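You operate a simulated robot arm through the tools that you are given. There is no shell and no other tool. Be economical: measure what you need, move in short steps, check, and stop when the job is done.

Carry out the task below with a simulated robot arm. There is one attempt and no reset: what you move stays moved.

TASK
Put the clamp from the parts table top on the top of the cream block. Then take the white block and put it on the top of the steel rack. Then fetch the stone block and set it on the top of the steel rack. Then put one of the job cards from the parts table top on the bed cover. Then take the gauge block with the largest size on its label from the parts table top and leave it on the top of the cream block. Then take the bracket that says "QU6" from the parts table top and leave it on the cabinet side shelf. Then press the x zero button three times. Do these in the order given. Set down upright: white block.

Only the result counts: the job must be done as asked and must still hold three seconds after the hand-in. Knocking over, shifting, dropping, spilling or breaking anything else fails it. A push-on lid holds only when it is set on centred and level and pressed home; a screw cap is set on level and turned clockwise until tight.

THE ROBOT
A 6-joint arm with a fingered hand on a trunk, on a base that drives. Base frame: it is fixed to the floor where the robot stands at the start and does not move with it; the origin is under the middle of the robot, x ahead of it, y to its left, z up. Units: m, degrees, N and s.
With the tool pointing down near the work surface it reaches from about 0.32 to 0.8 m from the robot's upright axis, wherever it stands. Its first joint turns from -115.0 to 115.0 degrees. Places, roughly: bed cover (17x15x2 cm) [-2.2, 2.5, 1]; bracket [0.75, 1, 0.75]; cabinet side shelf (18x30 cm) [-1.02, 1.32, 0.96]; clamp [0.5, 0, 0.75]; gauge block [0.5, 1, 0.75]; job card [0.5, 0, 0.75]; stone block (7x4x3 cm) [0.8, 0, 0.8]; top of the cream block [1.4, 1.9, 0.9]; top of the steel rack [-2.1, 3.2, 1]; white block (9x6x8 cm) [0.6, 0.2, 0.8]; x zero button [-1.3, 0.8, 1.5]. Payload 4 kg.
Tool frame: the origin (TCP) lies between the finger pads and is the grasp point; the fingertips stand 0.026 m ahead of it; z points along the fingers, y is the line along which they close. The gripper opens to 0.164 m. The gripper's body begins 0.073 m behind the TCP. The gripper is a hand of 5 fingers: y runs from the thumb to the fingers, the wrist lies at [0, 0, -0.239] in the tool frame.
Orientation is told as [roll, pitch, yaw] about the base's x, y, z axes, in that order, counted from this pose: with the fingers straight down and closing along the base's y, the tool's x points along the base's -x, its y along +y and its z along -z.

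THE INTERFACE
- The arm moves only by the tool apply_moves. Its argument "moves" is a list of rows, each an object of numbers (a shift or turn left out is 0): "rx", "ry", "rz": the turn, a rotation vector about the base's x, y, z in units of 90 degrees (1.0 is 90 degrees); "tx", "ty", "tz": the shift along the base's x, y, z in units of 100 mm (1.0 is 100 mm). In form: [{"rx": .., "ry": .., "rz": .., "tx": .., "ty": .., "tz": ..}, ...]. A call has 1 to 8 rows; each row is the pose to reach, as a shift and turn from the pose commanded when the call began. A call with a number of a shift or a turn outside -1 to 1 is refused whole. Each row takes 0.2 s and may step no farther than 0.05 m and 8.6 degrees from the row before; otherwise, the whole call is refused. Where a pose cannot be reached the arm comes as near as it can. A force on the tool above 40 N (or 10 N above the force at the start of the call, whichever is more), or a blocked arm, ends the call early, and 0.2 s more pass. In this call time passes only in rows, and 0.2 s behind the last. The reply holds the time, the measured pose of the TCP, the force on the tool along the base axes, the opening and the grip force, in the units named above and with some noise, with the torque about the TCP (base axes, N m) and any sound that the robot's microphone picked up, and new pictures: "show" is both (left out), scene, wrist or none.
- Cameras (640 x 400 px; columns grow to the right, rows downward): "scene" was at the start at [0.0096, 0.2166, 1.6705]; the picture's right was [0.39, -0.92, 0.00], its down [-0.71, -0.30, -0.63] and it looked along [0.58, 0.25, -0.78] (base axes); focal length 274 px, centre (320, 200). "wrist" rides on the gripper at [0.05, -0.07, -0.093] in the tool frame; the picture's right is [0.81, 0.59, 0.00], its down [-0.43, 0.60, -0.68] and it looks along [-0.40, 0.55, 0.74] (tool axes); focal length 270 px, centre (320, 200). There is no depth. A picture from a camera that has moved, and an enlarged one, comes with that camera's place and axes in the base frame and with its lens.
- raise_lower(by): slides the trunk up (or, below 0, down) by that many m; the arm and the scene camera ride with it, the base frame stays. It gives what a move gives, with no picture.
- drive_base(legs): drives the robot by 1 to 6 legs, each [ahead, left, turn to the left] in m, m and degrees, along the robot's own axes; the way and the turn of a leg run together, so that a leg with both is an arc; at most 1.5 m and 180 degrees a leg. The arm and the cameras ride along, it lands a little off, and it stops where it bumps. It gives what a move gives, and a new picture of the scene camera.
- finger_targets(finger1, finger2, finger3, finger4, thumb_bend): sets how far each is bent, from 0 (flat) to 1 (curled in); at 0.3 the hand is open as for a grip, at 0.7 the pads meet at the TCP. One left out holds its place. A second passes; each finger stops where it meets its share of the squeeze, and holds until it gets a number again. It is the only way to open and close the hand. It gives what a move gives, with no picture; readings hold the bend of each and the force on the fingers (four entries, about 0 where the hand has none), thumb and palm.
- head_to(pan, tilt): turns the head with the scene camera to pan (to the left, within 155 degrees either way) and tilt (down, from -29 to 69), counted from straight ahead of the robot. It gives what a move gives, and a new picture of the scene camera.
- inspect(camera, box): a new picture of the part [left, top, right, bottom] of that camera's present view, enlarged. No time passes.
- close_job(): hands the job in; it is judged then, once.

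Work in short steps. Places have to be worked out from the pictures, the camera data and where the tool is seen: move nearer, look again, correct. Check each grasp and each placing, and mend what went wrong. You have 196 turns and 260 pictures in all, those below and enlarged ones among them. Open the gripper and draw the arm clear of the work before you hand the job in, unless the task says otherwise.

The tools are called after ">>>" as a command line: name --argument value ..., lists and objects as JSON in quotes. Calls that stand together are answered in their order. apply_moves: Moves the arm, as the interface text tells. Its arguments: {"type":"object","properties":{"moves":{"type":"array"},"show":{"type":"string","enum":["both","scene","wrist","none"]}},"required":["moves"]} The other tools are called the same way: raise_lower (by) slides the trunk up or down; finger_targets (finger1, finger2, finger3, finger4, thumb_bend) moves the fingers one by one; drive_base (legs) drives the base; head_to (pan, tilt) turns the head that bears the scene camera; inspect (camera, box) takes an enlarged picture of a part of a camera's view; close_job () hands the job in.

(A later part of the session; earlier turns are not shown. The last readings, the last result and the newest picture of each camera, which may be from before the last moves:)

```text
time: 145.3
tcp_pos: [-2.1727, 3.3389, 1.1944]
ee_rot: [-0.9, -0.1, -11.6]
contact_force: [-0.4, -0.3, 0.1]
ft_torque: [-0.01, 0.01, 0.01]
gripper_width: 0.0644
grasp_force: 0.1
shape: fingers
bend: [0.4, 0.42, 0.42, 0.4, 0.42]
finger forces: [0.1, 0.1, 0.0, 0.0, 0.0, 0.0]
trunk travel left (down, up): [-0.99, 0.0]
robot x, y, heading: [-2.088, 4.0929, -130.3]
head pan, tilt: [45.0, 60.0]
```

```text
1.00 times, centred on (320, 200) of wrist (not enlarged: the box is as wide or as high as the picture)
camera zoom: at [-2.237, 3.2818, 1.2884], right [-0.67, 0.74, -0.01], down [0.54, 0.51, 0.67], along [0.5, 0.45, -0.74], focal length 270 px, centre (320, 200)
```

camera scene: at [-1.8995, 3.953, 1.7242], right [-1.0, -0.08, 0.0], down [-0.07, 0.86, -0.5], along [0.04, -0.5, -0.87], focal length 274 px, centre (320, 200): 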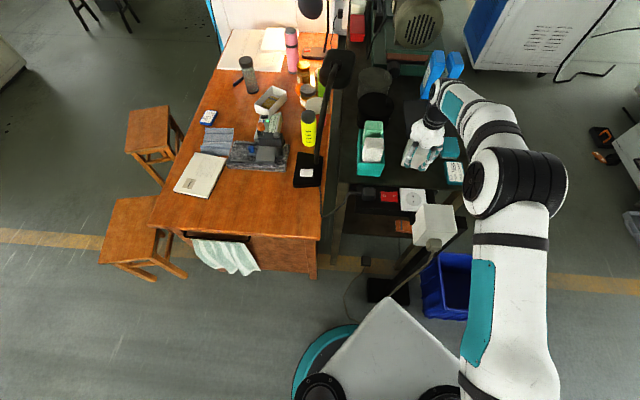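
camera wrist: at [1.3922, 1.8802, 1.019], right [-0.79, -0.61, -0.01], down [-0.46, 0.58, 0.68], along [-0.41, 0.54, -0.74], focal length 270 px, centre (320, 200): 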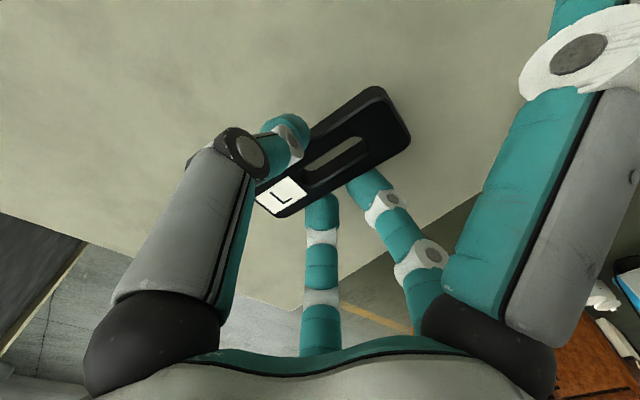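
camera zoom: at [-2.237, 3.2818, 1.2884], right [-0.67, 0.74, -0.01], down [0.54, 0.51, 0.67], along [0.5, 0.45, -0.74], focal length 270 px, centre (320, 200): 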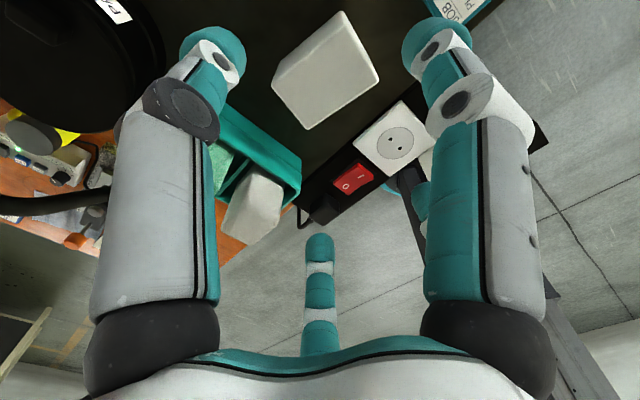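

The white block stands on the rack. While here I look at the machine to find the bed cover.

>>> head_to --pan 45 --tilt 35

>>> inspect --camera "scene" --box '[300, 100, 480, 220]'

```text
time: 146.2
tcp_pos: [-2.1731, 3.3381, 1.1938]
ee_rot: [-0.8, -0.2, -11.6]
contact_force: [0.2, 0.2, 0.4]
ft_torque: [0.0, 0.0, 0.01]
gripper_width: 0.0645
grasp_force: 0.0
shape: fingers
bend: [0.4, 0.42, 0.42, 0.4, 0.42]
finger forces: [0.0, 0.1, 0.0, 0.0, 0.0, 0.0]
trunk travel left (down, up): [-0.99, 0.0]
robot x, y, heading: [-2.0838, 4.0946, -130.4]
head pan, tilt: [45.0, 35.0]
camera scene: at [-1.8976, 3.932, 1.9584], right [-1.0, -0.08, 0.0], down [-0.05, 0.57, -0.82], along [0.07, -0.82, -0.57], focal length 274 px, centre (320, 200)
```

scene: 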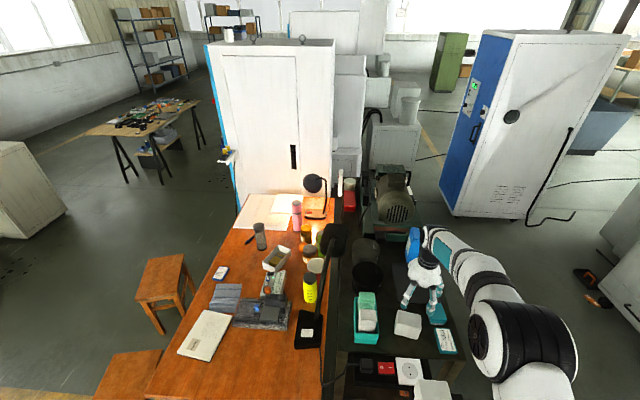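

```text
3.33 times, centred on (390, 160) of scene
camera zoom: at [-1.8976, 3.932, 1.9584], right [-1.0, -0.08, 0.0], down [-0.05, 0.57, -0.82], along [0.07, -0.82, -0.57], focal length 912 px, centre (87, 333)
```

zoom: 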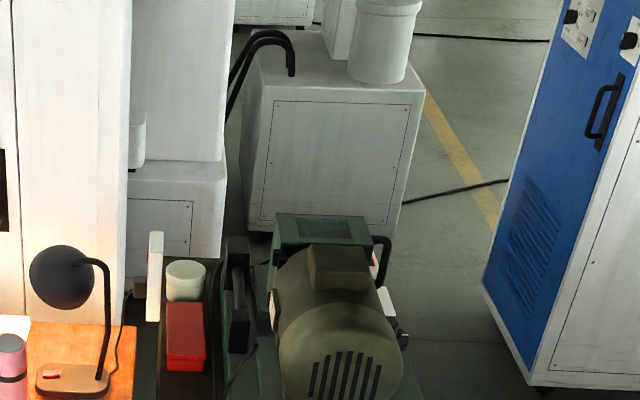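

Now the stone block. I drive back round the desk and stools to the table, ending at about (0.03, −0.03) with a heading of about −26° so the hand comes over the mat.

>>> drive_base --legs '[[0, 0, -49.7], [-0.86, -0.22, 0], [-1.43, 0, 0], [0, 0, -90], [0, 0, -90]]'

>>> drive_base --legs '[[0, -1.2, 0], [0, -1.0, 0]]'

```text
time: 167.2
tcp_pos: [0.7855, 4.7623, 1.1936]
ee_rot: [-0.8, -0.1, 119.5]
contact_force: [-0.9, -0.3, -0.1]
ft_torque: [0.0, 0.0, -0.02]
gripper_width: 0.0645
grasp_force: 0.0
shape: fingers
bend: [0.4, 0.42, 0.42, 0.4, 0.42]
finger forces: [0.0, 0.0, 0.0, 0.0, 0.1, 0.1]
trunk travel left (down, up): [-0.99, 0.0]
robot x, y, heading: [0.1546, 4.33, 0.9]
head pan, tilt: [45.0, 35.0]
camera scene: at [0.1562, 4.5814, 1.9585], right [0.72, -0.7, 0.0], down [-0.4, -0.41, -0.82], along [0.57, 0.59, -0.57], focal length 274 px, centre (320, 200)
```

scene: 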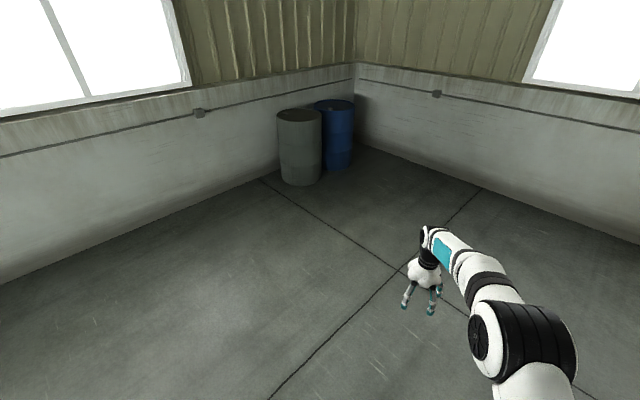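

```text
time: 178.1
tcp_pos: [0.8031, 2.559, 1.1935]
ee_rot: [-0.8, -0.1, 119.2]
contact_force: [0.5, 0.2, 0.1]
ft_torque: [0.0, 0.0, 0.02]
gripper_width: 0.0643
grasp_force: 0.1
shape: fingers
bend: [0.4, 0.42, 0.42, 0.4, 0.42]
finger forces: [0.1, 0.0, 0.0, 0.1, 0.0, 0.0]
trunk travel left (down, up): [-0.99, 0.0]
robot x, y, heading: [0.1759, 2.138, 0.3]
head pan, tilt: [45.0, 35.0]
camera scene: at [0.1734, 2.3826, 1.9585], right [0.71, -0.7, 0.0], down [-0.4, -0.41, -0.82], along [0.57, 0.58, -0.57], focal length 274 px, centre (320, 200)
```

scene: 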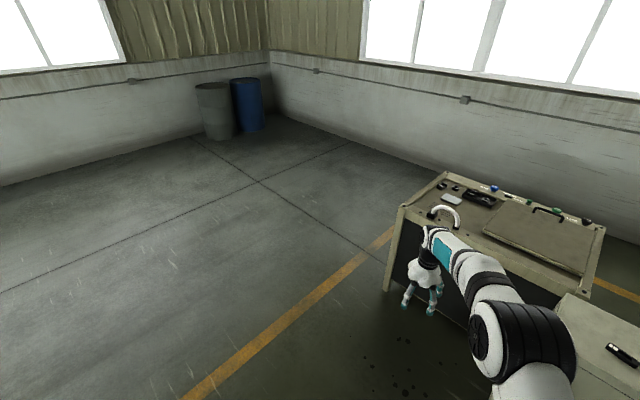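

>>> drive_base --legs '[[-0.3, -0.6, 0], [0, -0.8, 0], [0, -0.77, 0], [0, 0, -26.3], [0.144, 0.07, 0]]'

>>> head_to --pan 25 --tilt 55

>>> inspect --camera "wrist" --box '[0, 0, 640, 400]'

```text
time: 191.8
tcp_pos: [0.8063, 0.0623, 1.1944]
ee_rot: [-0.7, -0.1, 93.1]
contact_force: [0.1, 0.0, -0.3]
ft_torque: [0.0, 0.0, 0.01]
gripper_width: 0.0642
grasp_force: 0.1
shape: fingers
bend: [0.4, 0.42, 0.42, 0.4, 0.42]
finger forces: [0.0, 0.1, 0.1, 0.0, 0.0, 0.0]
trunk travel left (down, up): [-0.99, 0.0]
robot x, y, heading: [0.0512, -0.0392, -25.4]
head pan, tilt: [45.0, 35.0]
camera scene: at [0.1625, 0.1809, 1.9584], right [0.33, -0.94, 0.0], down [-0.54, -0.19, -0.82], along [0.77, 0.27, -0.57], focal length 274 px, centre (320, 200)
```

scene: 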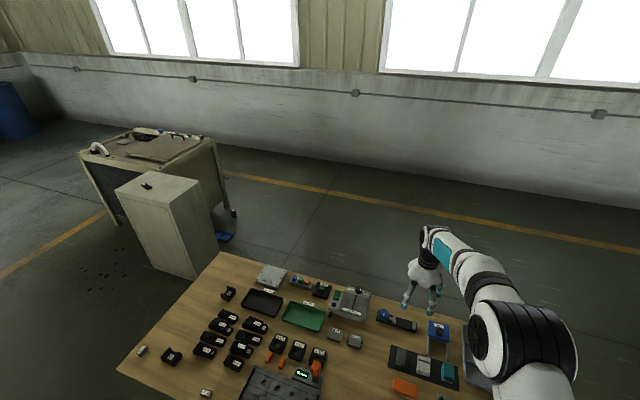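

```text
time: 192.6
tcp_pos: [0.8055, 0.0635, 1.1946]
ee_rot: [-0.9, -0.1, 93.0]
contact_force: [0.1, 0.3, -0.1]
ft_torque: [0.04, 0.01, -0.01]
gripper_width: 0.0644
grasp_force: 0.0
shape: fingers
bend: [0.4, 0.42, 0.42, 0.4, 0.42]
finger forces: [0.0, 0.0, 0.1, 0.0, 0.1, 0.0]
trunk travel left (down, up): [-0.99, 0.0]
robot x, y, heading: [0.0518, -0.0471, -25.7]
head pan, tilt: [25.0, 55.0]
camera scene: at [0.1495, 0.151, 1.9303], right [-0.01, -1.0, 0.0], down [-0.82, 0.01, -0.57], along [0.57, -0.01, -0.82], focal length 274 px, centre (320, 200)
```

scene: 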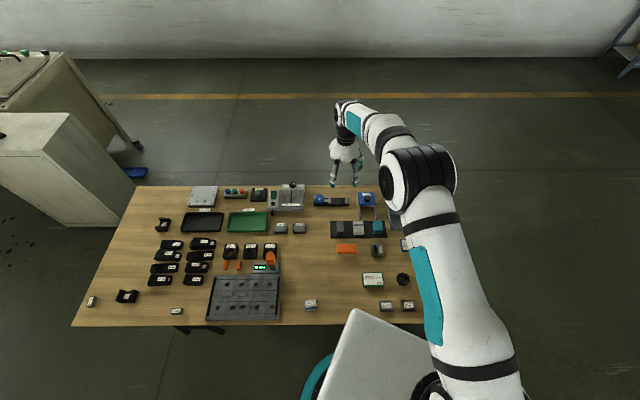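

```text
1.00 times, centred on (320, 200) of wrist (not enlarged: the box is as wide or as high as the picture)
camera zoom: at [0.8748, 0.0169, 1.2886], right [-0.54, -0.84, -0.01], down [-0.63, 0.4, 0.67], along [-0.56, 0.37, -0.74], focal length 270 px, centre (320, 200)
```

zoom: 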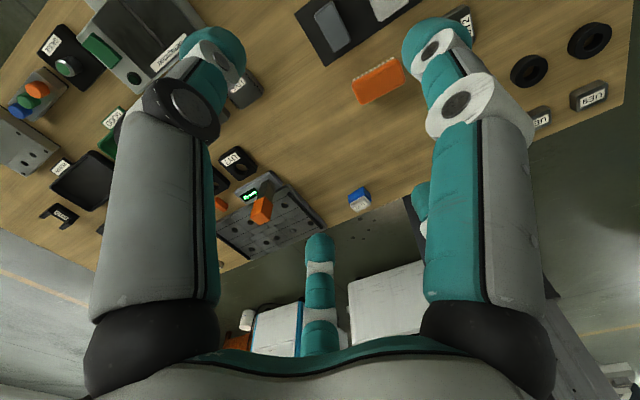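

Great overhead view. I enlarge the mat and the rest of the table (labels too).

>>> inspect --camera "scene" --box '[310, 180, 430, 270]'

>>> inspect --camera "scene" --box '[70, 210, 220, 330]'

```text
4.44 times, centred on (370, 225) of scene
camera zoom: at [0.1495, 0.151, 1.9303], right [-0.01, -1.0, 0.0], down [-0.82, 0.01, -0.57], along [0.57, -0.01, -0.82], focal length 1216 px, centre (98, 89)
```

zoom: 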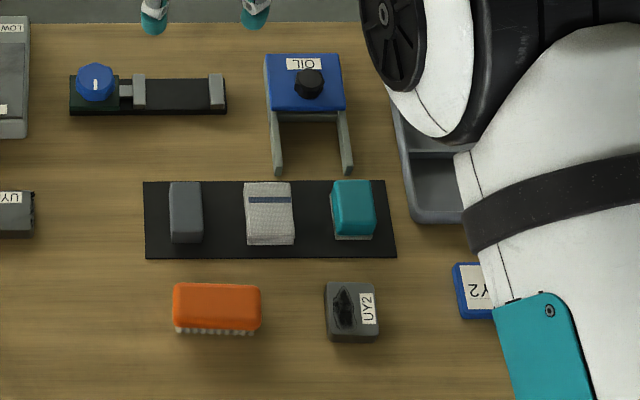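

```text
3.33 times, centred on (145, 270) of scene
camera zoom: at [0.1495, 0.151, 1.9303], right [-0.01, -1.0, 0.0], down [-0.82, 0.01, -0.57], along [0.57, -0.01, -0.82], focal length 912 px, centre (903, -33)
```

zoom: 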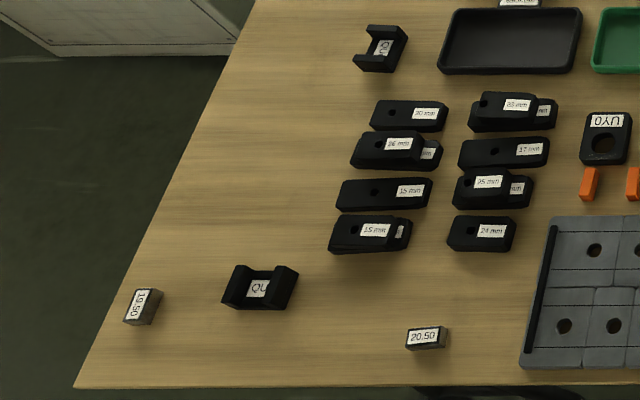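

The plain dark-grey block at (0.787, 0.043), long side along x, is the stone block. I turn the hand by −93° to close along y, shape the fingers, and lower partly.

>>> finger_targets --finger1 0.4 --finger2 0.4 --finger3 0.4 --finger4 0.4 --thumb_bend 0.47

>>> apply_moves --moves '[{"rz": -0.094}, {"rz": -0.188}, {"rz": -0.282}, {"rz": -0.376}, {"rz": -0.47}, {"rz": -0.564}, {"rz": -0.658}, {"rz": -0.75}]' --show "none"

>>> apply_moves --moves '[{"rz": -0.094, "tx": -0.06, "ty": -0.07}, {"rz": -0.188, "tx": -0.12, "ty": -0.14}, {"rz": -0.283, "tx": -0.18, "ty": -0.2}]' --show "none"

>>> raise_lower --by -0.25

>>> inspect --camera "wrist" --box '[0, 0, 640, 400]'

>>> inspect --camera "scene" --box '[310, 160, 430, 250]'

```text
time: 193.6
tcp_pos: [0.8035, 0.062, 1.1937]
ee_rot: [-0.8, -0.1, 93.2]
contact_force: [0.7, -0.4, -0.4]
ft_torque: [0.0, 0.0, 0.01]
gripper_width: 0.0594
grasp_force: 0.0
shape: fingers
bend: [0.4, 0.4, 0.4, 0.4, 0.47]
finger forces: [0.0, 0.1, 0.0, 0.0, 0.0, 0.0]
trunk travel left (down, up): [-0.99, 0.0]
robot x, y, heading: [0.0478, -0.043, -25.5]
head pan, tilt: [25.0, 55.0]
```

```text
time: 195.4
tcp_pos: [0.8039, 0.0625, 1.194]
ee_rot: [-0.8, -0.1, 25.4]
contact_force: [0.3, 0.7, 0.6]
ft_torque: [0.0, 0.03, 0.01]
gripper_width: 0.0594
grasp_force: 0.1
shape: fingers
bend: [0.4, 0.4, 0.4, 0.4, 0.47]
finger forces: [0.0, 0.0, 0.1, 0.1, 0.0, 0.0]
trunk travel left (down, up): [-0.99, 0.0]
robot x, y, heading: [0.0498, -0.044, -25.5]
head pan, tilt: [25.0, 55.0]
```

```text
time: 196.2
tcp_pos: [0.7868, 0.0432, 1.1947]
ee_rot: [-0.8, -0.1, -0.1]
contact_force: [0.3, -0.9, 0.9]
ft_torque: [-0.02, 0.01, 0.02]
gripper_width: 0.0592
grasp_force: 0.0
shape: fingers
bend: [0.4, 0.4, 0.4, 0.4, 0.47]
finger forces: [0.1, 0.0, 0.0, 0.0, 0.0, 0.0]
trunk travel left (down, up): [-0.99, 0.0]
robot x, y, heading: [0.053, -0.0426, -25.4]
head pan, tilt: [25.0, 55.0]
```

```text
time: 198.8
tcp_pos: [0.7878, 0.0423, 0.9444]
ee_rot: [-0.7, -0.1, 0.1]
contact_force: [-0.9, 0.3, 0.2]
ft_torque: [0.0, 0.0, -0.01]
gripper_width: 0.0592
grasp_force: 0.0
shape: fingers
bend: [0.4, 0.4, 0.4, 0.4, 0.47]
finger forces: [0.0, 0.1, 0.0, 0.1, 0.0, 0.0]
trunk travel left (down, up): [-0.74, 0.25]
robot x, y, heading: [0.0519, -0.0462, -25.5]
head pan, tilt: [25.0, 55.0]
```

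```text
1.00 times, centred on (320, 200) of wrist (not enlarged: the box is as wide or as high as the picture)
camera zoom: at [0.7362, -0.0245, 1.0386], right [-0.81, 0.59, -0.01], down [0.43, 0.61, 0.67], along [0.4, 0.54, -0.74], focal length 270 px, centre (320, 200)
```

zoom: 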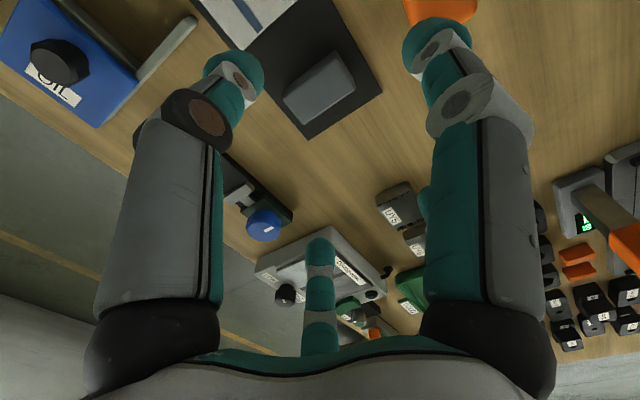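

```text
4.44 times, centred on (370, 205) of scene
camera zoom: at [0.1497, 0.1508, 1.6803], right [-0.01, -1.0, 0.0], down [-0.82, 0.01, -0.57], along [0.57, -0.01, -0.82], focal length 1216 px, centre (98, 178)
```

zoom: 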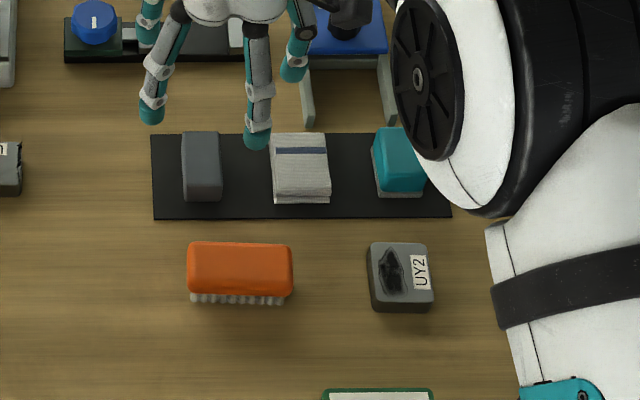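

Fine alignment: shift (+5, +3) mm, narrow the thumb so it fits between stone and cloth, then descend.

>>> finger_targets --finger2 0.45 --finger3 0.45 --thumb_bend 0.52

>>> apply_moves --moves '[{"tx": 0.05, "ty": 0.03}]' --show "none"

>>> raise_lower --by -0.1

>>> inspect --camera "wrist" --box '[0, 0, 640, 400]'

>>> inspect --camera "scene" --box '[310, 150, 430, 240]'

```text
time: 199.8
tcp_pos: [0.7882, 0.0432, 0.9445]
ee_rot: [-0.8, 0.0, 0.1]
contact_force: [0.4, 1.0, 0.4]
ft_torque: [0.0, -0.01, 0.04]
gripper_width: 0.0552
grasp_force: 0.1
shape: fingers
bend: [0.4, 0.45, 0.45, 0.4, 0.52]
finger forces: [0.0, 0.1, 0.0, 0.0, 0.1, 0.0]
trunk travel left (down, up): [-0.74, 0.25]
robot x, y, heading: [0.05, -0.0468, -25.7]
head pan, tilt: [25.0, 55.0]
```

```text
time: 200.2
tcp_pos: [0.7925, 0.0455, 0.9461]
ee_rot: [-0.8, -0.1, 0.1]
contact_force: [0.9, -0.6, -0.1]
ft_torque: [0.01, -0.02, -0.02]
gripper_width: 0.0553
grasp_force: 0.0
shape: fingers
bend: [0.4, 0.45, 0.45, 0.4, 0.52]
finger forces: [0.0, 0.1, 0.0, 0.1, 0.0, 0.0]
trunk travel left (down, up): [-0.74, 0.25]
robot x, y, heading: [0.0525, -0.0429, -25.4]
head pan, tilt: [25.0, 55.0]
```

```text
time: 201.6
tcp_pos: [0.7919, 0.0454, 0.8451]
ee_rot: [-0.8, -0.1, 0.1]
contact_force: [-0.7, -0.5, -0.2]
ft_torque: [-0.01, -0.02, 0.02]
gripper_width: 0.0549
grasp_force: 0.0
shape: fingers
bend: [0.4, 0.45, 0.45, 0.4, 0.52]
finger forces: [0.1, 0.1, 0.0, 0.0, 0.1, 0.0]
trunk travel left (down, up): [-0.64, 0.35]
robot x, y, heading: [0.0533, -0.0431, -25.5]
head pan, tilt: [25.0, 55.0]
```

```text
1.00 times, centred on (320, 200) of wrist (not enlarged: the box is as wide or as high as the picture)
camera zoom: at [0.7413, -0.0219, 0.9386], right [-0.81, 0.59, -0.01], down [0.43, 0.61, 0.67], along [0.4, 0.54, -0.74], focal length 270 px, centre (320, 200)
```

zoom: 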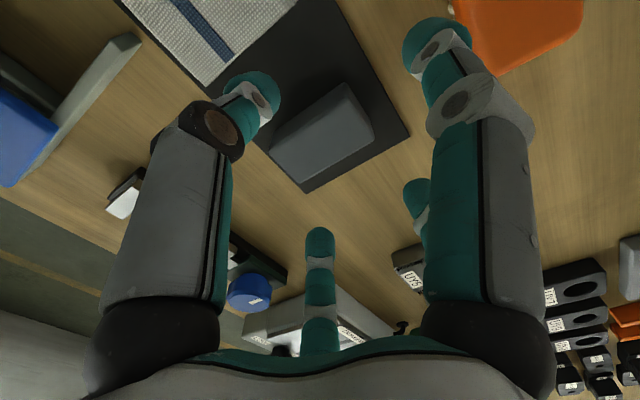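

```text
4.44 times, centred on (370, 195) of scene
camera zoom: at [0.1496, 0.1508, 1.5803], right [-0.01, -1.0, 0.0], down [-0.82, 0.01, -0.57], along [0.57, -0.01, -0.82], focal length 1216 px, centre (98, 222)
```

zoom: 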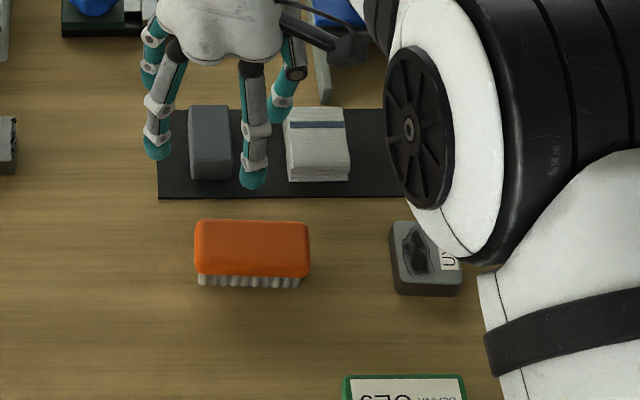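

I tuck finger 1/4 and the thumb a little more for clearance, then go down to grasp height and close thumb, 2, 3.

>>> finger_targets --finger1 0.48 --finger4 0.48 --thumb_bend 0.55

>>> raise_lower --by -0.045

>>> finger_targets --finger2 0.75 --finger3 0.75 --thumb_bend 0.75

>>> inspect --camera "wrist" --box '[0, 0, 640, 400]'

```text
time: 202.6
tcp_pos: [0.7914, 0.0463, 0.8441]
ee_rot: [-0.8, -0.1, 0.1]
contact_force: [0.3, 0.1, 1.1]
ft_torque: [-0.01, 0.03, 0.04]
gripper_width: 0.0403
grasp_force: 0.0
shape: fingers
bend: [0.48, 0.45, 0.45, 0.48, 0.55]
finger forces: [0.1, 0.1, 0.0, 0.0, 0.0, 0.1]
trunk travel left (down, up): [-0.64, 0.35]
robot x, y, heading: [0.0516, -0.0436, -25.6]
head pan, tilt: [25.0, 55.0]
```

```text
time: 203.4
tcp_pos: [0.7925, 0.0453, 0.7993]
ee_rot: [-0.8, -0.1, 0.1]
contact_force: [0.1, 0.2, 0.1]
ft_torque: [0.03, -0.03, -0.01]
gripper_width: 0.0403
grasp_force: 0.1
shape: fingers
bend: [0.48, 0.45, 0.45, 0.48, 0.55]
finger forces: [0.0, 0.0, 0.0, 0.0, 0.1, 0.0]
trunk travel left (down, up): [-0.595, 0.395]
robot x, y, heading: [0.0527, -0.043, -25.5]
head pan, tilt: [25.0, 55.0]
```

```text
time: 204.4
tcp_pos: [0.792, 0.0453, 0.7992]
ee_rot: [-0.8, -0.1, 0.2]
contact_force: [0.7, -0.6, 0.5]
ft_torque: [0.01, -0.02, 0.0]
gripper_width: 0.0363
grasp_force: 12.9
shape: fingers
bend: [0.48, 0.57, 0.57, 0.48, 0.67]
finger forces: [0.0, 6.0, 6.1, 0.0, 13.5, 0.1]
trunk travel left (down, up): [-0.595, 0.395]
robot x, y, heading: [0.0518, -0.0398, -25.9]
head pan, tilt: [25.0, 55.0]
```

```text
1.00 times, centred on (320, 200) of wrist (not enlarged: the box is as wide or as high as the picture)
camera zoom: at [0.7413, -0.0221, 0.8936], right [-0.81, 0.59, -0.01], down [0.43, 0.61, 0.67], along [0.4, 0.54, -0.74], focal length 270 px, centre (320, 200)
```

zoom: 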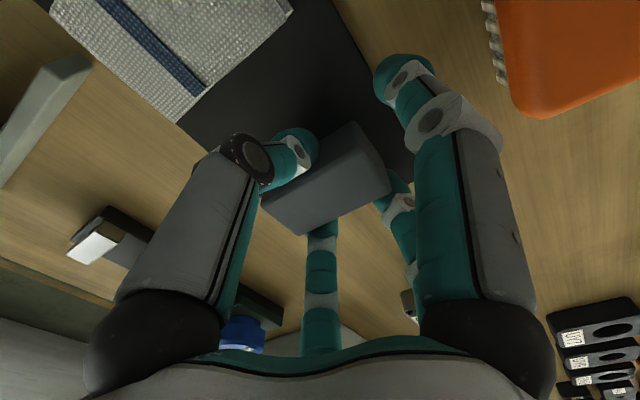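

Stone is gripped (13.5 N). I lift it high and drive back to the rack.

>>> raise_lower --by 0.38

>>> drive_base --legs '[[-0.144, -0.07, 0], [0, 0, 25.6], [0, 0.8, 0], [0, 0.8, 0], [0.31, 0.6, 0]]'

>>> drive_base --legs '[[0, 1.1, 0], [0, 1.05, 0], [0, 0, 90], [0, 0, 90]]'

```text
time: 208.1
tcp_pos: [0.7919, 0.0451, 1.1783]
ee_rot: [-0.8, -0.1, 0.1]
contact_force: [-0.2, 0.0, -1.3]
ft_torque: [0.01, 0.04, 0.05]
gripper_width: 0.0358
grasp_force: 13.0
shape: fingers
bend: [0.48, 0.57, 0.57, 0.48, 0.67]
finger forces: [0.0, 6.2, 6.4, 0.0, 12.6, 0.0]
trunk travel left (down, up): [-0.975, 0.015]
robot x, y, heading: [0.0539, -0.0433, -25.3]
head pan, tilt: [25.0, 55.0]
```

```text
time: 222.0
tcp_pos: [0.8625, 2.5562, 1.1789]
ee_rot: [-0.8, 0.0, 24.6]
contact_force: [0.6, -0.4, -1.2]
ft_torque: [0.01, 0.01, 0.0]
gripper_width: 0.0359
grasp_force: 12.6
shape: fingers
bend: [0.48, 0.57, 0.57, 0.48, 0.67]
finger forces: [0.1, 6.4, 6.5, 0.0, 12.5, 0.0]
trunk travel left (down, up): [-0.975, 0.015]
robot x, y, heading: [0.2233, 2.1691, -0.9]
head pan, tilt: [25.0, 55.0]
camera scene: at [0.2353, 2.386, 1.9152], right [0.41, -0.91, 0.0], down [-0.75, -0.33, -0.57], along [0.52, 0.23, -0.82], focal length 274 px, centre (320, 200)
```

scene: 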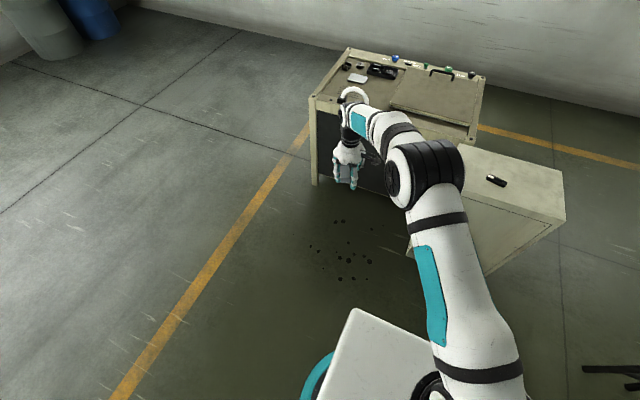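

```text
time: 240.4
tcp_pos: [-0.3691, 3.91, 1.1811]
ee_rot: [-0.8, 0.0, -153.4]
contact_force: [0.9, 0.3, 0.0]
ft_torque: [0.03, 0.04, -0.02]
gripper_width: 0.0361
grasp_force: 11.9
shape: fingers
bend: [0.48, 0.57, 0.57, 0.48, 0.67]
finger forces: [0.0, 6.0, 6.0, 0.1, 12.1, 0.0]
trunk travel left (down, up): [-0.975, 0.015]
robot x, y, heading: [0.2536, 4.3178, -178.9]
head pan, tilt: [25.0, 55.0]
camera scene: at [0.2515, 4.104, 1.9152], right [-0.44, 0.9, 0.0], down [0.74, 0.36, -0.57], along [-0.52, -0.25, -0.82], focal length 274 px, centre (320, 200)
```

scene: 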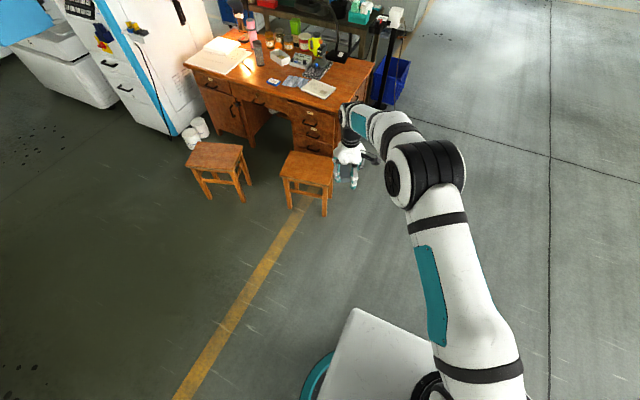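

>>> drive_base --legs '[[1.45, 0, 0], [0.88, 0.303, 0], [0, 0, 49.2]]'

>>> head_to --pan 45 --tilt 60

>>> inspect --camera "scene" --box '[330, 80, 490, 220]'

```text
time: 252.0
tcp_pos: [-2.6889, 3.5171, 1.179]
ee_rot: [-0.8, 0.0, -151.8]
contact_force: [0.4, 0.9, -2.3]
ft_torque: [-0.02, 0.0, -0.04]
gripper_width: 0.0358
grasp_force: 12.5
shape: fingers
bend: [0.48, 0.57, 0.57, 0.48, 0.67]
finger forces: [0.0, 6.1, 6.0, 0.0, 12.2, 0.0]
trunk travel left (down, up): [-0.975, 0.015]
robot x, y, heading: [-2.0732, 3.9415, -177.5]
head pan, tilt: [25.0, 55.0]
stopped in leg 2: the robot was blocked; the commanded pose is now the measured one
camera scene: at [-2.0744, 3.7279, 1.9153], right [-0.46, 0.89, 0.0], down [0.73, 0.38, -0.57], along [-0.51, -0.26, -0.82], focal length 274 px, centre (320, 200)
```

scene: 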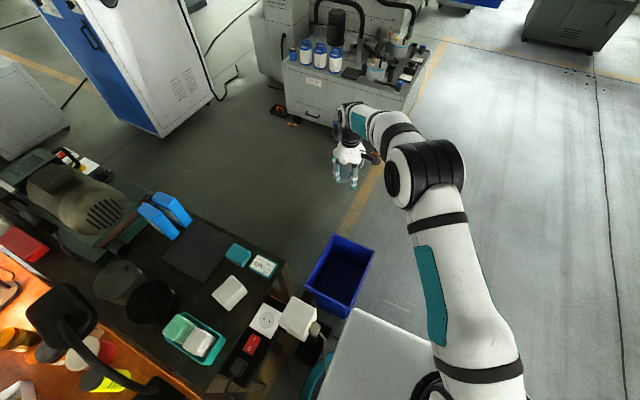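

```text
time: 252.9
tcp_pos: [-2.6891, 3.5171, 1.1786]
ee_rot: [-0.9, -0.1, -151.8]
contact_force: [0.2, 0.0, -1.2]
ft_torque: [0.0, -0.01, -0.01]
gripper_width: 0.0361
grasp_force: 11.7
shape: fingers
bend: [0.48, 0.57, 0.57, 0.48, 0.67]
finger forces: [0.1, 6.0, 6.1, 0.0, 12.1, 0.0]
trunk travel left (down, up): [-0.975, 0.015]
robot x, y, heading: [-2.0772, 3.9456, -177.6]
head pan, tilt: [45.0, 60.0]
camera scene: at [-2.0555, 3.7114, 1.9092], right [-0.74, 0.68, 0.0], down [0.59, 0.64, -0.5], along [-0.34, -0.37, -0.87], focal length 274 px, centre (320, 200)
```

scene: 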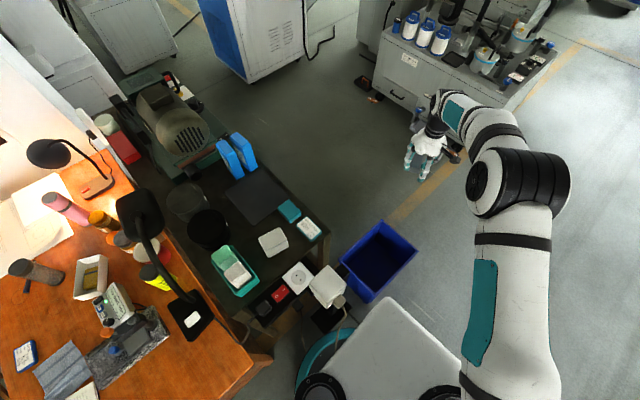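

```text
2.86 times, centred on (410, 150) of scene
camera zoom: at [-2.0555, 3.7114, 1.9092], right [-0.74, 0.68, 0.0], down [0.59, 0.64, -0.5], along [-0.34, -0.37, -0.87], focal length 781 px, centre (63, 343)
```

zoom: 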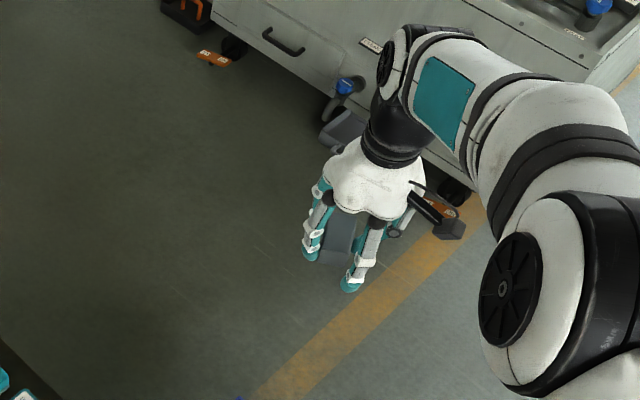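

The base was blocked just short (near the post's plate). I back off 5 cm, then turn to bring the hand over the rack.

>>> drive_base --legs '[[0, -0.05, 0], [0, 0, 48.9]]'

>>> inspect --camera "scene" --box '[330, 80, 490, 220]'

>>> inspect --camera "wrist" --box '[0, 0, 640, 400]'

```text
time: 256.0
tcp_pos: [-2.152, 3.251, 1.1786]
ee_rot: [-0.8, -0.1, -102.2]
contact_force: [-0.5, -0.2, -0.4]
ft_torque: [0.01, 0.01, 0.01]
gripper_width: 0.036
grasp_force: 11.5
shape: fingers
bend: [0.48, 0.57, 0.57, 0.48, 0.67]
finger forces: [0.1, 6.0, 6.1, 0.0, 12.0, 0.0]
trunk travel left (down, up): [-0.975, 0.015]
robot x, y, heading: [-2.0759, 3.9955, -128.0]
head pan, tilt: [45.0, 60.0]
camera scene: at [-1.8881, 3.8603, 1.9091], right [-0.99, -0.12, 0.0], down [-0.11, 0.86, -0.5], along [0.06, -0.5, -0.87], focal length 274 px, centre (320, 200)
```

scene: 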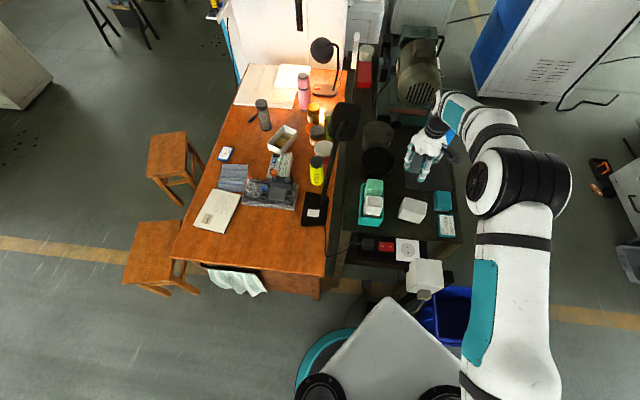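

```text
2.86 times, centred on (410, 150) of scene
camera zoom: at [-1.8881, 3.8603, 1.9091], right [-0.99, -0.12, 0.0], down [-0.11, 0.86, -0.5], along [0.06, -0.5, -0.87], focal length 781 px, centre (63, 343)
```

zoom: 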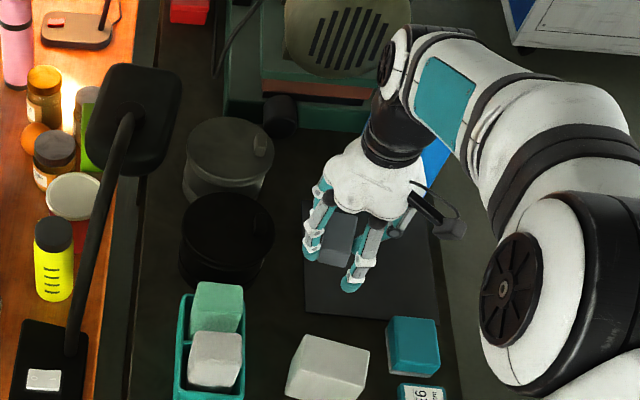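

```text
1.00 times, centred on (320, 200) of wrist (not enlarged: the box is as wide or as high as the picture)
camera zoom: at [-2.2082, 3.3154, 1.273], right [0.75, 0.67, -0.01], down [0.5, -0.55, 0.67], along [0.44, -0.5, -0.74], focal length 270 px, centre (320, 200)
```

zoom: 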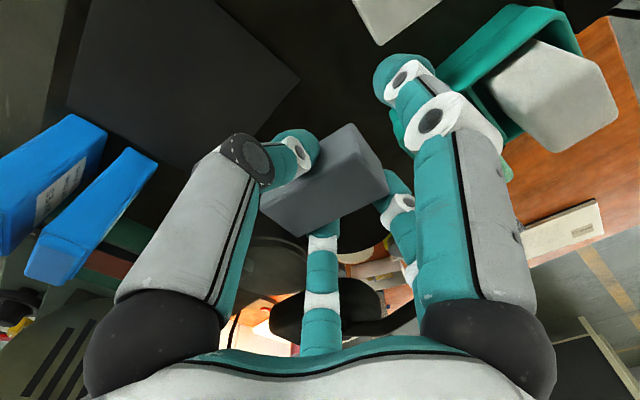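

Free strip next to the thin plate: I aim for stone centre ≈ (−2.14, 3.222), long side along y. I rotate 12°, shift, and lower partly.

>>> apply_moves --moves '[{"rz": 0.068, "tx": 0.02, "ty": -0.15}, {"rz": 0.135, "tx": 0.05, "ty": -0.29}]' --show "none"

>>> raise_lower --by -0.14

>>> inspect --camera "scene" --box '[340, 100, 480, 220]'

>>> inspect --camera "wrist" --box '[0, 0, 640, 400]'

```text
time: 256.6
tcp_pos: [-2.1457, 3.2224, 1.1788]
ee_rot: [-0.8, 0.2, -90.1]
contact_force: [0.7, 0.5, -1.4]
ft_torque: [-0.01, 0.01, 0.0]
gripper_width: 0.0363
grasp_force: 12.2
shape: fingers
bend: [0.48, 0.57, 0.57, 0.48, 0.67]
finger forces: [0.0, 6.1, 6.0, 0.0, 12.0, 0.0]
trunk travel left (down, up): [-0.975, 0.015]
robot x, y, heading: [-2.0798, 3.9903, -128.3]
head pan, tilt: [45.0, 60.0]
```

```text
time: 258.3
tcp_pos: [-2.1467, 3.2222, 1.0387]
ee_rot: [-0.7, 0.0, -90.1]
contact_force: [-1.1, 0.5, -1.3]
ft_torque: [0.03, -0.01, -0.02]
gripper_width: 0.0359
grasp_force: 11.8
shape: fingers
bend: [0.48, 0.57, 0.57, 0.48, 0.67]
finger forces: [0.0, 6.0, 6.0, 0.0, 12.0, 0.0]
trunk travel left (down, up): [-0.835, 0.155]
robot x, y, heading: [-2.0791, 3.9921, -128.1]
head pan, tilt: [45.0, 60.0]
```

```text
3.33 times, centred on (410, 160) of scene
camera zoom: at [-1.8884, 3.8604, 1.7692], right [-0.99, -0.12, 0.0], down [-0.11, 0.86, -0.5], along [0.06, -0.5, -0.87], focal length 912 px, centre (20, 333)
```

zoom: 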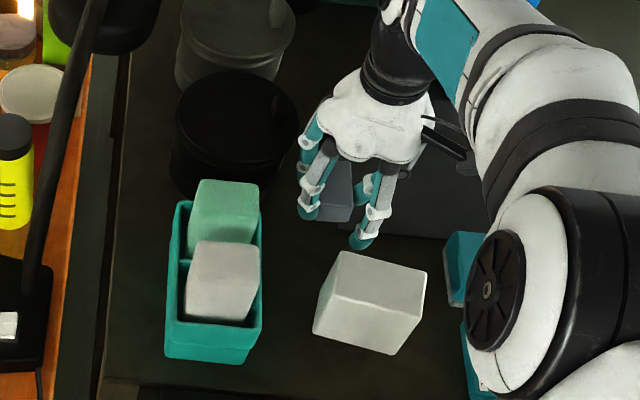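

```text
1.00 times, centred on (320, 200) of wrist (not enlarged: the box is as wide or as high as the picture)
camera zoom: at [-2.2152, 3.274, 1.1336], right [0.59, 0.81, -0.01], down [0.6, -0.43, 0.67], along [0.54, -0.4, -0.74], focal length 270 px, centre (320, 200)
```

zoom: 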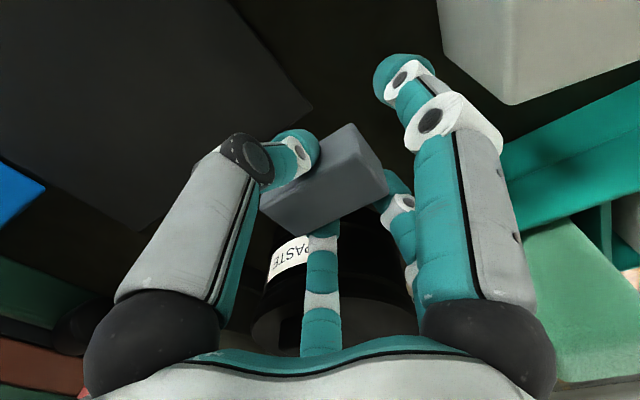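

Clearances look fine. I lower slowly to contact.

>>> apply_moves --moves '[{"tz": -0.1}, {"tz": -0.2}, {"tz": -0.3}, {"tz": -0.38}, {"tz": -0.44}, {"tz": -0.48}, {"tz": -0.52}, {"tz": -0.55}]' --show "none"

>>> inspect --camera "wrist" --box '[0, 0, 640, 400]'

```text
time: 259.9
tcp_pos: [-2.1482, 3.2146, 0.998]
ee_rot: [-0.9, -1.2, -90.2]
contact_force: [0.2, 1.4, 19.2]
ft_torque: [-0.89, 0.29, 0.01]
gripper_width: 0.0362
grasp_force: 21.9
shape: fingers
bend: [0.48, 0.57, 0.57, 0.49, 0.67]
finger forces: [0.0, 6.2, 6.6, 20.1, 11.7, 0.0]
trunk travel left (down, up): [-0.835, 0.155]
robot x, y, heading: [-2.0792, 3.9914, -128.1]
head pan, tilt: [45.0, 60.0]
stopped in row 8: the force on the tool passed its limit at 43 N (the readings are from after the stop); the commanded pose is now the measured one
```

```text
1.00 times, centred on (320, 200) of wrist (not enlarged: the box is as wide or as high as the picture)
camera zoom: at [-2.2162, 3.2692, 1.0912], right [0.59, 0.81, -0.03], down [0.6, -0.42, 0.68], along [0.54, -0.41, -0.74], focal length 270 px, centre (320, 200)
```

zoom: 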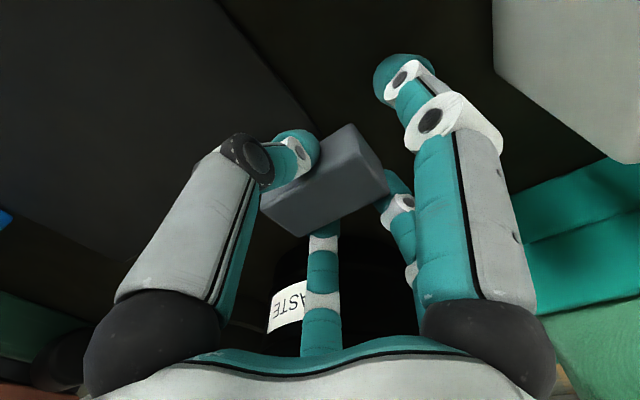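

Finger 4's tip met the thin plate (≈1.5 cm thick). I rise, flatten finger 4, tuck finger 1, and shift (+8, +17 mm).

>>> apply_moves --moves '[{"tz": 0.15, "ry": 0.006}, {"tz": 0.3, "ry": 0.012}, {"tz": 0.3, "tx": 0.08, "ty": 0.17, "ry": 0.012}]' --show "none"

>>> finger_targets --finger1 0.54 --finger4 0.05

>>> inspect --camera "scene" --box '[340, 100, 480, 220]'

>>> inspect --camera "wrist" --box '[0, 0, 640, 400]'

```text
time: 260.7
tcp_pos: [-2.1384, 3.2352, 1.0231]
ee_rot: [-2.0, -0.7, -90.1]
contact_force: [0.4, -0.6, -2.2]
ft_torque: [-0.01, 0.02, -0.01]
gripper_width: 0.0359
grasp_force: 12.4
shape: fingers
bend: [0.48, 0.57, 0.57, 0.48, 0.67]
finger forces: [0.0, 6.1, 6.1, 0.1, 12.2, 0.0]
trunk travel left (down, up): [-0.835, 0.155]
robot x, y, heading: [-2.0761, 3.9889, -128.2]
head pan, tilt: [45.0, 60.0]
```

```text
time: 261.7
tcp_pos: [-2.1387, 3.2327, 1.0224]
ee_rot: [-1.9, -0.7, -90.1]
contact_force: [-0.3, 0.6, -2.3]
ft_torque: [0.03, 0.02, -0.03]
gripper_width: 0.0244
grasp_force: 12.9
shape: fingers
bend: [0.54, 0.57, 0.57, 0.06, 0.67]
finger forces: [0.0, 6.1, 6.0, 0.1, 12.1, 0.1]
trunk travel left (down, up): [-0.835, 0.155]
robot x, y, heading: [-2.0787, 3.9905, -128.4]
head pan, tilt: [45.0, 60.0]
```

```text
3.33 times, centred on (410, 160) of scene
camera zoom: at [-1.8884, 3.8603, 1.7692], right [-0.99, -0.12, 0.0], down [-0.11, 0.86, -0.5], along [0.06, -0.5, -0.87], focal length 912 px, centre (20, 333)
```

zoom: 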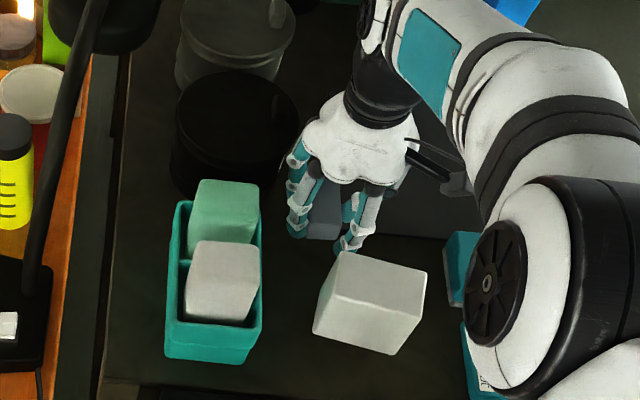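

```text
1.00 times, centred on (320, 200) of wrist (not enlarged: the box is as wide or as high as the picture)
camera zoom: at [-2.2061, 3.2866, 1.1175], right [0.59, 0.81, -0.03], down [0.62, -0.42, 0.66], along [0.52, -0.41, -0.75], focal length 270 px, centre (320, 200)
```

zoom: 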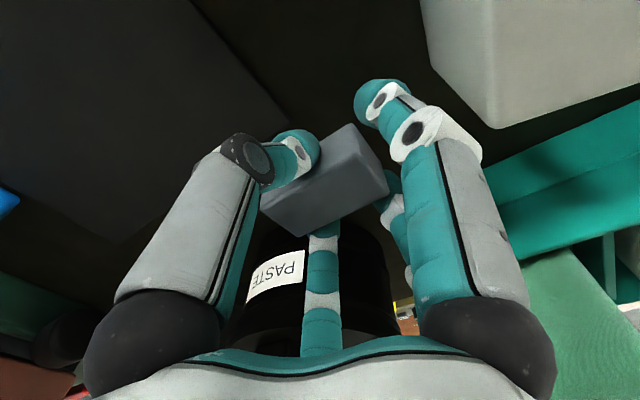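

Clear of the white block. I lower with small steps.

>>> apply_moves --moves '[{"tz": -0.1, "rx": 0.012}, {"tz": -0.18, "rx": 0.012}, {"tz": -0.25, "rx": 0.012}, {"tz": -0.3, "rx": 0.012}, {"tz": -0.34, "rx": 0.012}, {"tz": -0.38, "rx": 0.012}, {"tz": -0.41, "rx": 0.012}, {"tz": -0.44, "rx": 0.012}]' --show "wrist"

```text
time: 263.1
tcp_pos: [-2.1401, 3.23, 0.996]
ee_rot: [-1.9, -0.5, -90.0]
contact_force: [1.6, 4.7, 20.1]
ft_torque: [0.42, -0.61, 0.11]
gripper_width: 0.024
grasp_force: 20.7
shape: fingers
bend: [0.54, 0.57, 0.57, 0.06, 0.67]
finger forces: [0.0, 20.5, 6.9, 0.0, 14.2, 0.0]
trunk travel left (down, up): [-0.835, 0.155]
robot x, y, heading: [-2.0795, 3.99, -127.9]
head pan, tilt: [45.0, 60.0]
stopped in row 6: the force on the tool passed its limit at 43 N (the readings are from after the stop); the commanded pose is now the measured one
camera wrist: at [-2.2053, 3.283, 1.0906], right [0.59, 0.81, -0.03], down [0.62, -0.43, 0.66], along [0.52, -0.41, -0.75], focal length 270 px, centre (320, 200)
```

wrist: 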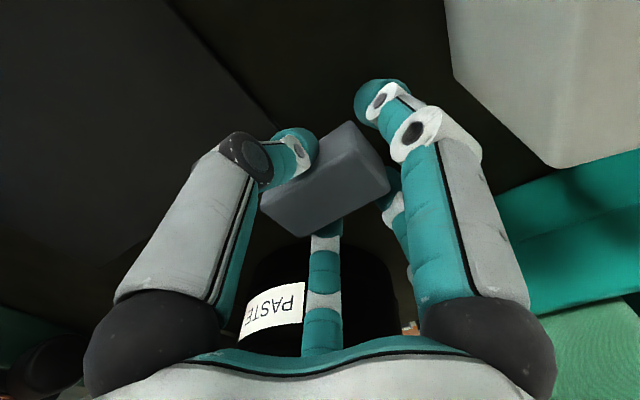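

Finger 2's tip now carries the load, so the stone's bottom is within a millimetre or two of the rack. I release with a small opening.

>>> finger_targets --finger2 0.5 --finger3 0.5 --thumb_bend 0.52

>>> raise_lower --by 0.155

>>> inspect --camera "wrist" --box '[0, 0, 640, 400]'

>>> inspect --camera "scene" --box '[340, 110, 480, 230]'

```text
time: 264.1
tcp_pos: [-2.1392, 3.2322, 0.9957]
ee_rot: [-1.8, -0.6, -90.1]
contact_force: [-3.0, -1.2, 31.3]
ft_torque: [-0.13, -0.92, 0.01]
gripper_width: 0.0348
grasp_force: 15.1
shape: fingers
bend: [0.54, 0.54, 0.52, 0.06, 0.52]
finger forces: [0.8, 12.8, 17.3, 0.1, 0.0, 0.1]
trunk travel left (down, up): [-0.835, 0.155]
robot x, y, heading: [-2.0808, 3.9916, -127.7]
head pan, tilt: [45.0, 60.0]
```

```text
time: 265.9
tcp_pos: [-2.1396, 3.2307, 1.1469]
ee_rot: [-2.0, -0.2, -90.0]
contact_force: [-0.2, 0.5, 0.4]
ft_torque: [-0.01, 0.02, 0.01]
gripper_width: 0.0345
grasp_force: 0.0
shape: fingers
bend: [0.54, 0.5, 0.5, 0.06, 0.52]
finger forces: [0.0, 0.0, 0.0, 0.0, 0.0, 0.0]
trunk travel left (down, up): [-0.99, 0.0]
robot x, y, heading: [-2.0776, 3.9935, -128.0]
head pan, tilt: [45.0, 60.0]
heard: snap
```

```text
1.00 times, centred on (320, 200) of wrist (not enlarged: the box is as wide or as high as the picture)
camera zoom: at [-2.2057, 3.283, 1.2417], right [0.59, 0.81, -0.02], down [0.62, -0.43, 0.66], along [0.52, -0.4, -0.75], focal length 270 px, centre (320, 200)
```

zoom: 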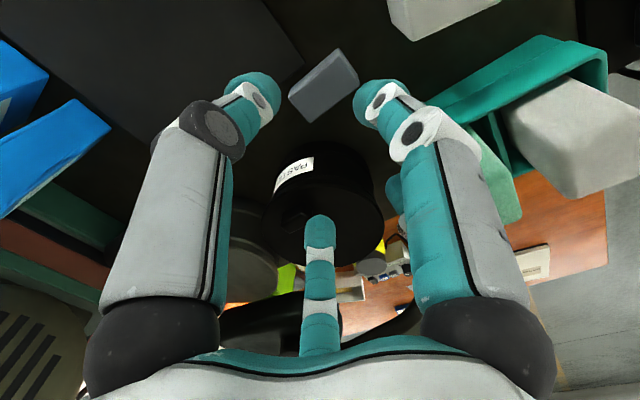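

```text
3.33 times, centred on (410, 170) of scene
camera zoom: at [-1.8884, 3.8603, 1.9241], right [-0.99, -0.12, 0.0], down [-0.11, 0.86, -0.5], along [0.06, -0.5, -0.87], focal length 912 px, centre (20, 300)
```

zoom: 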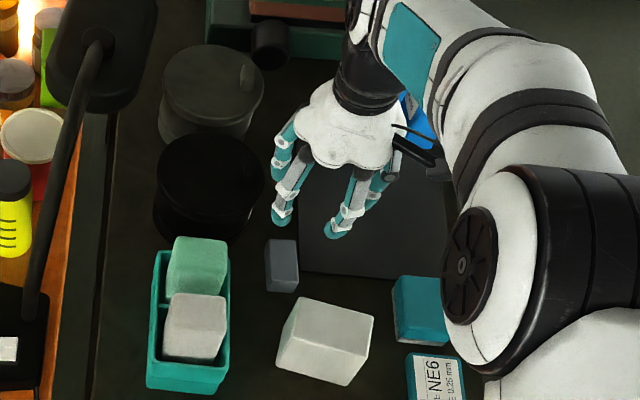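

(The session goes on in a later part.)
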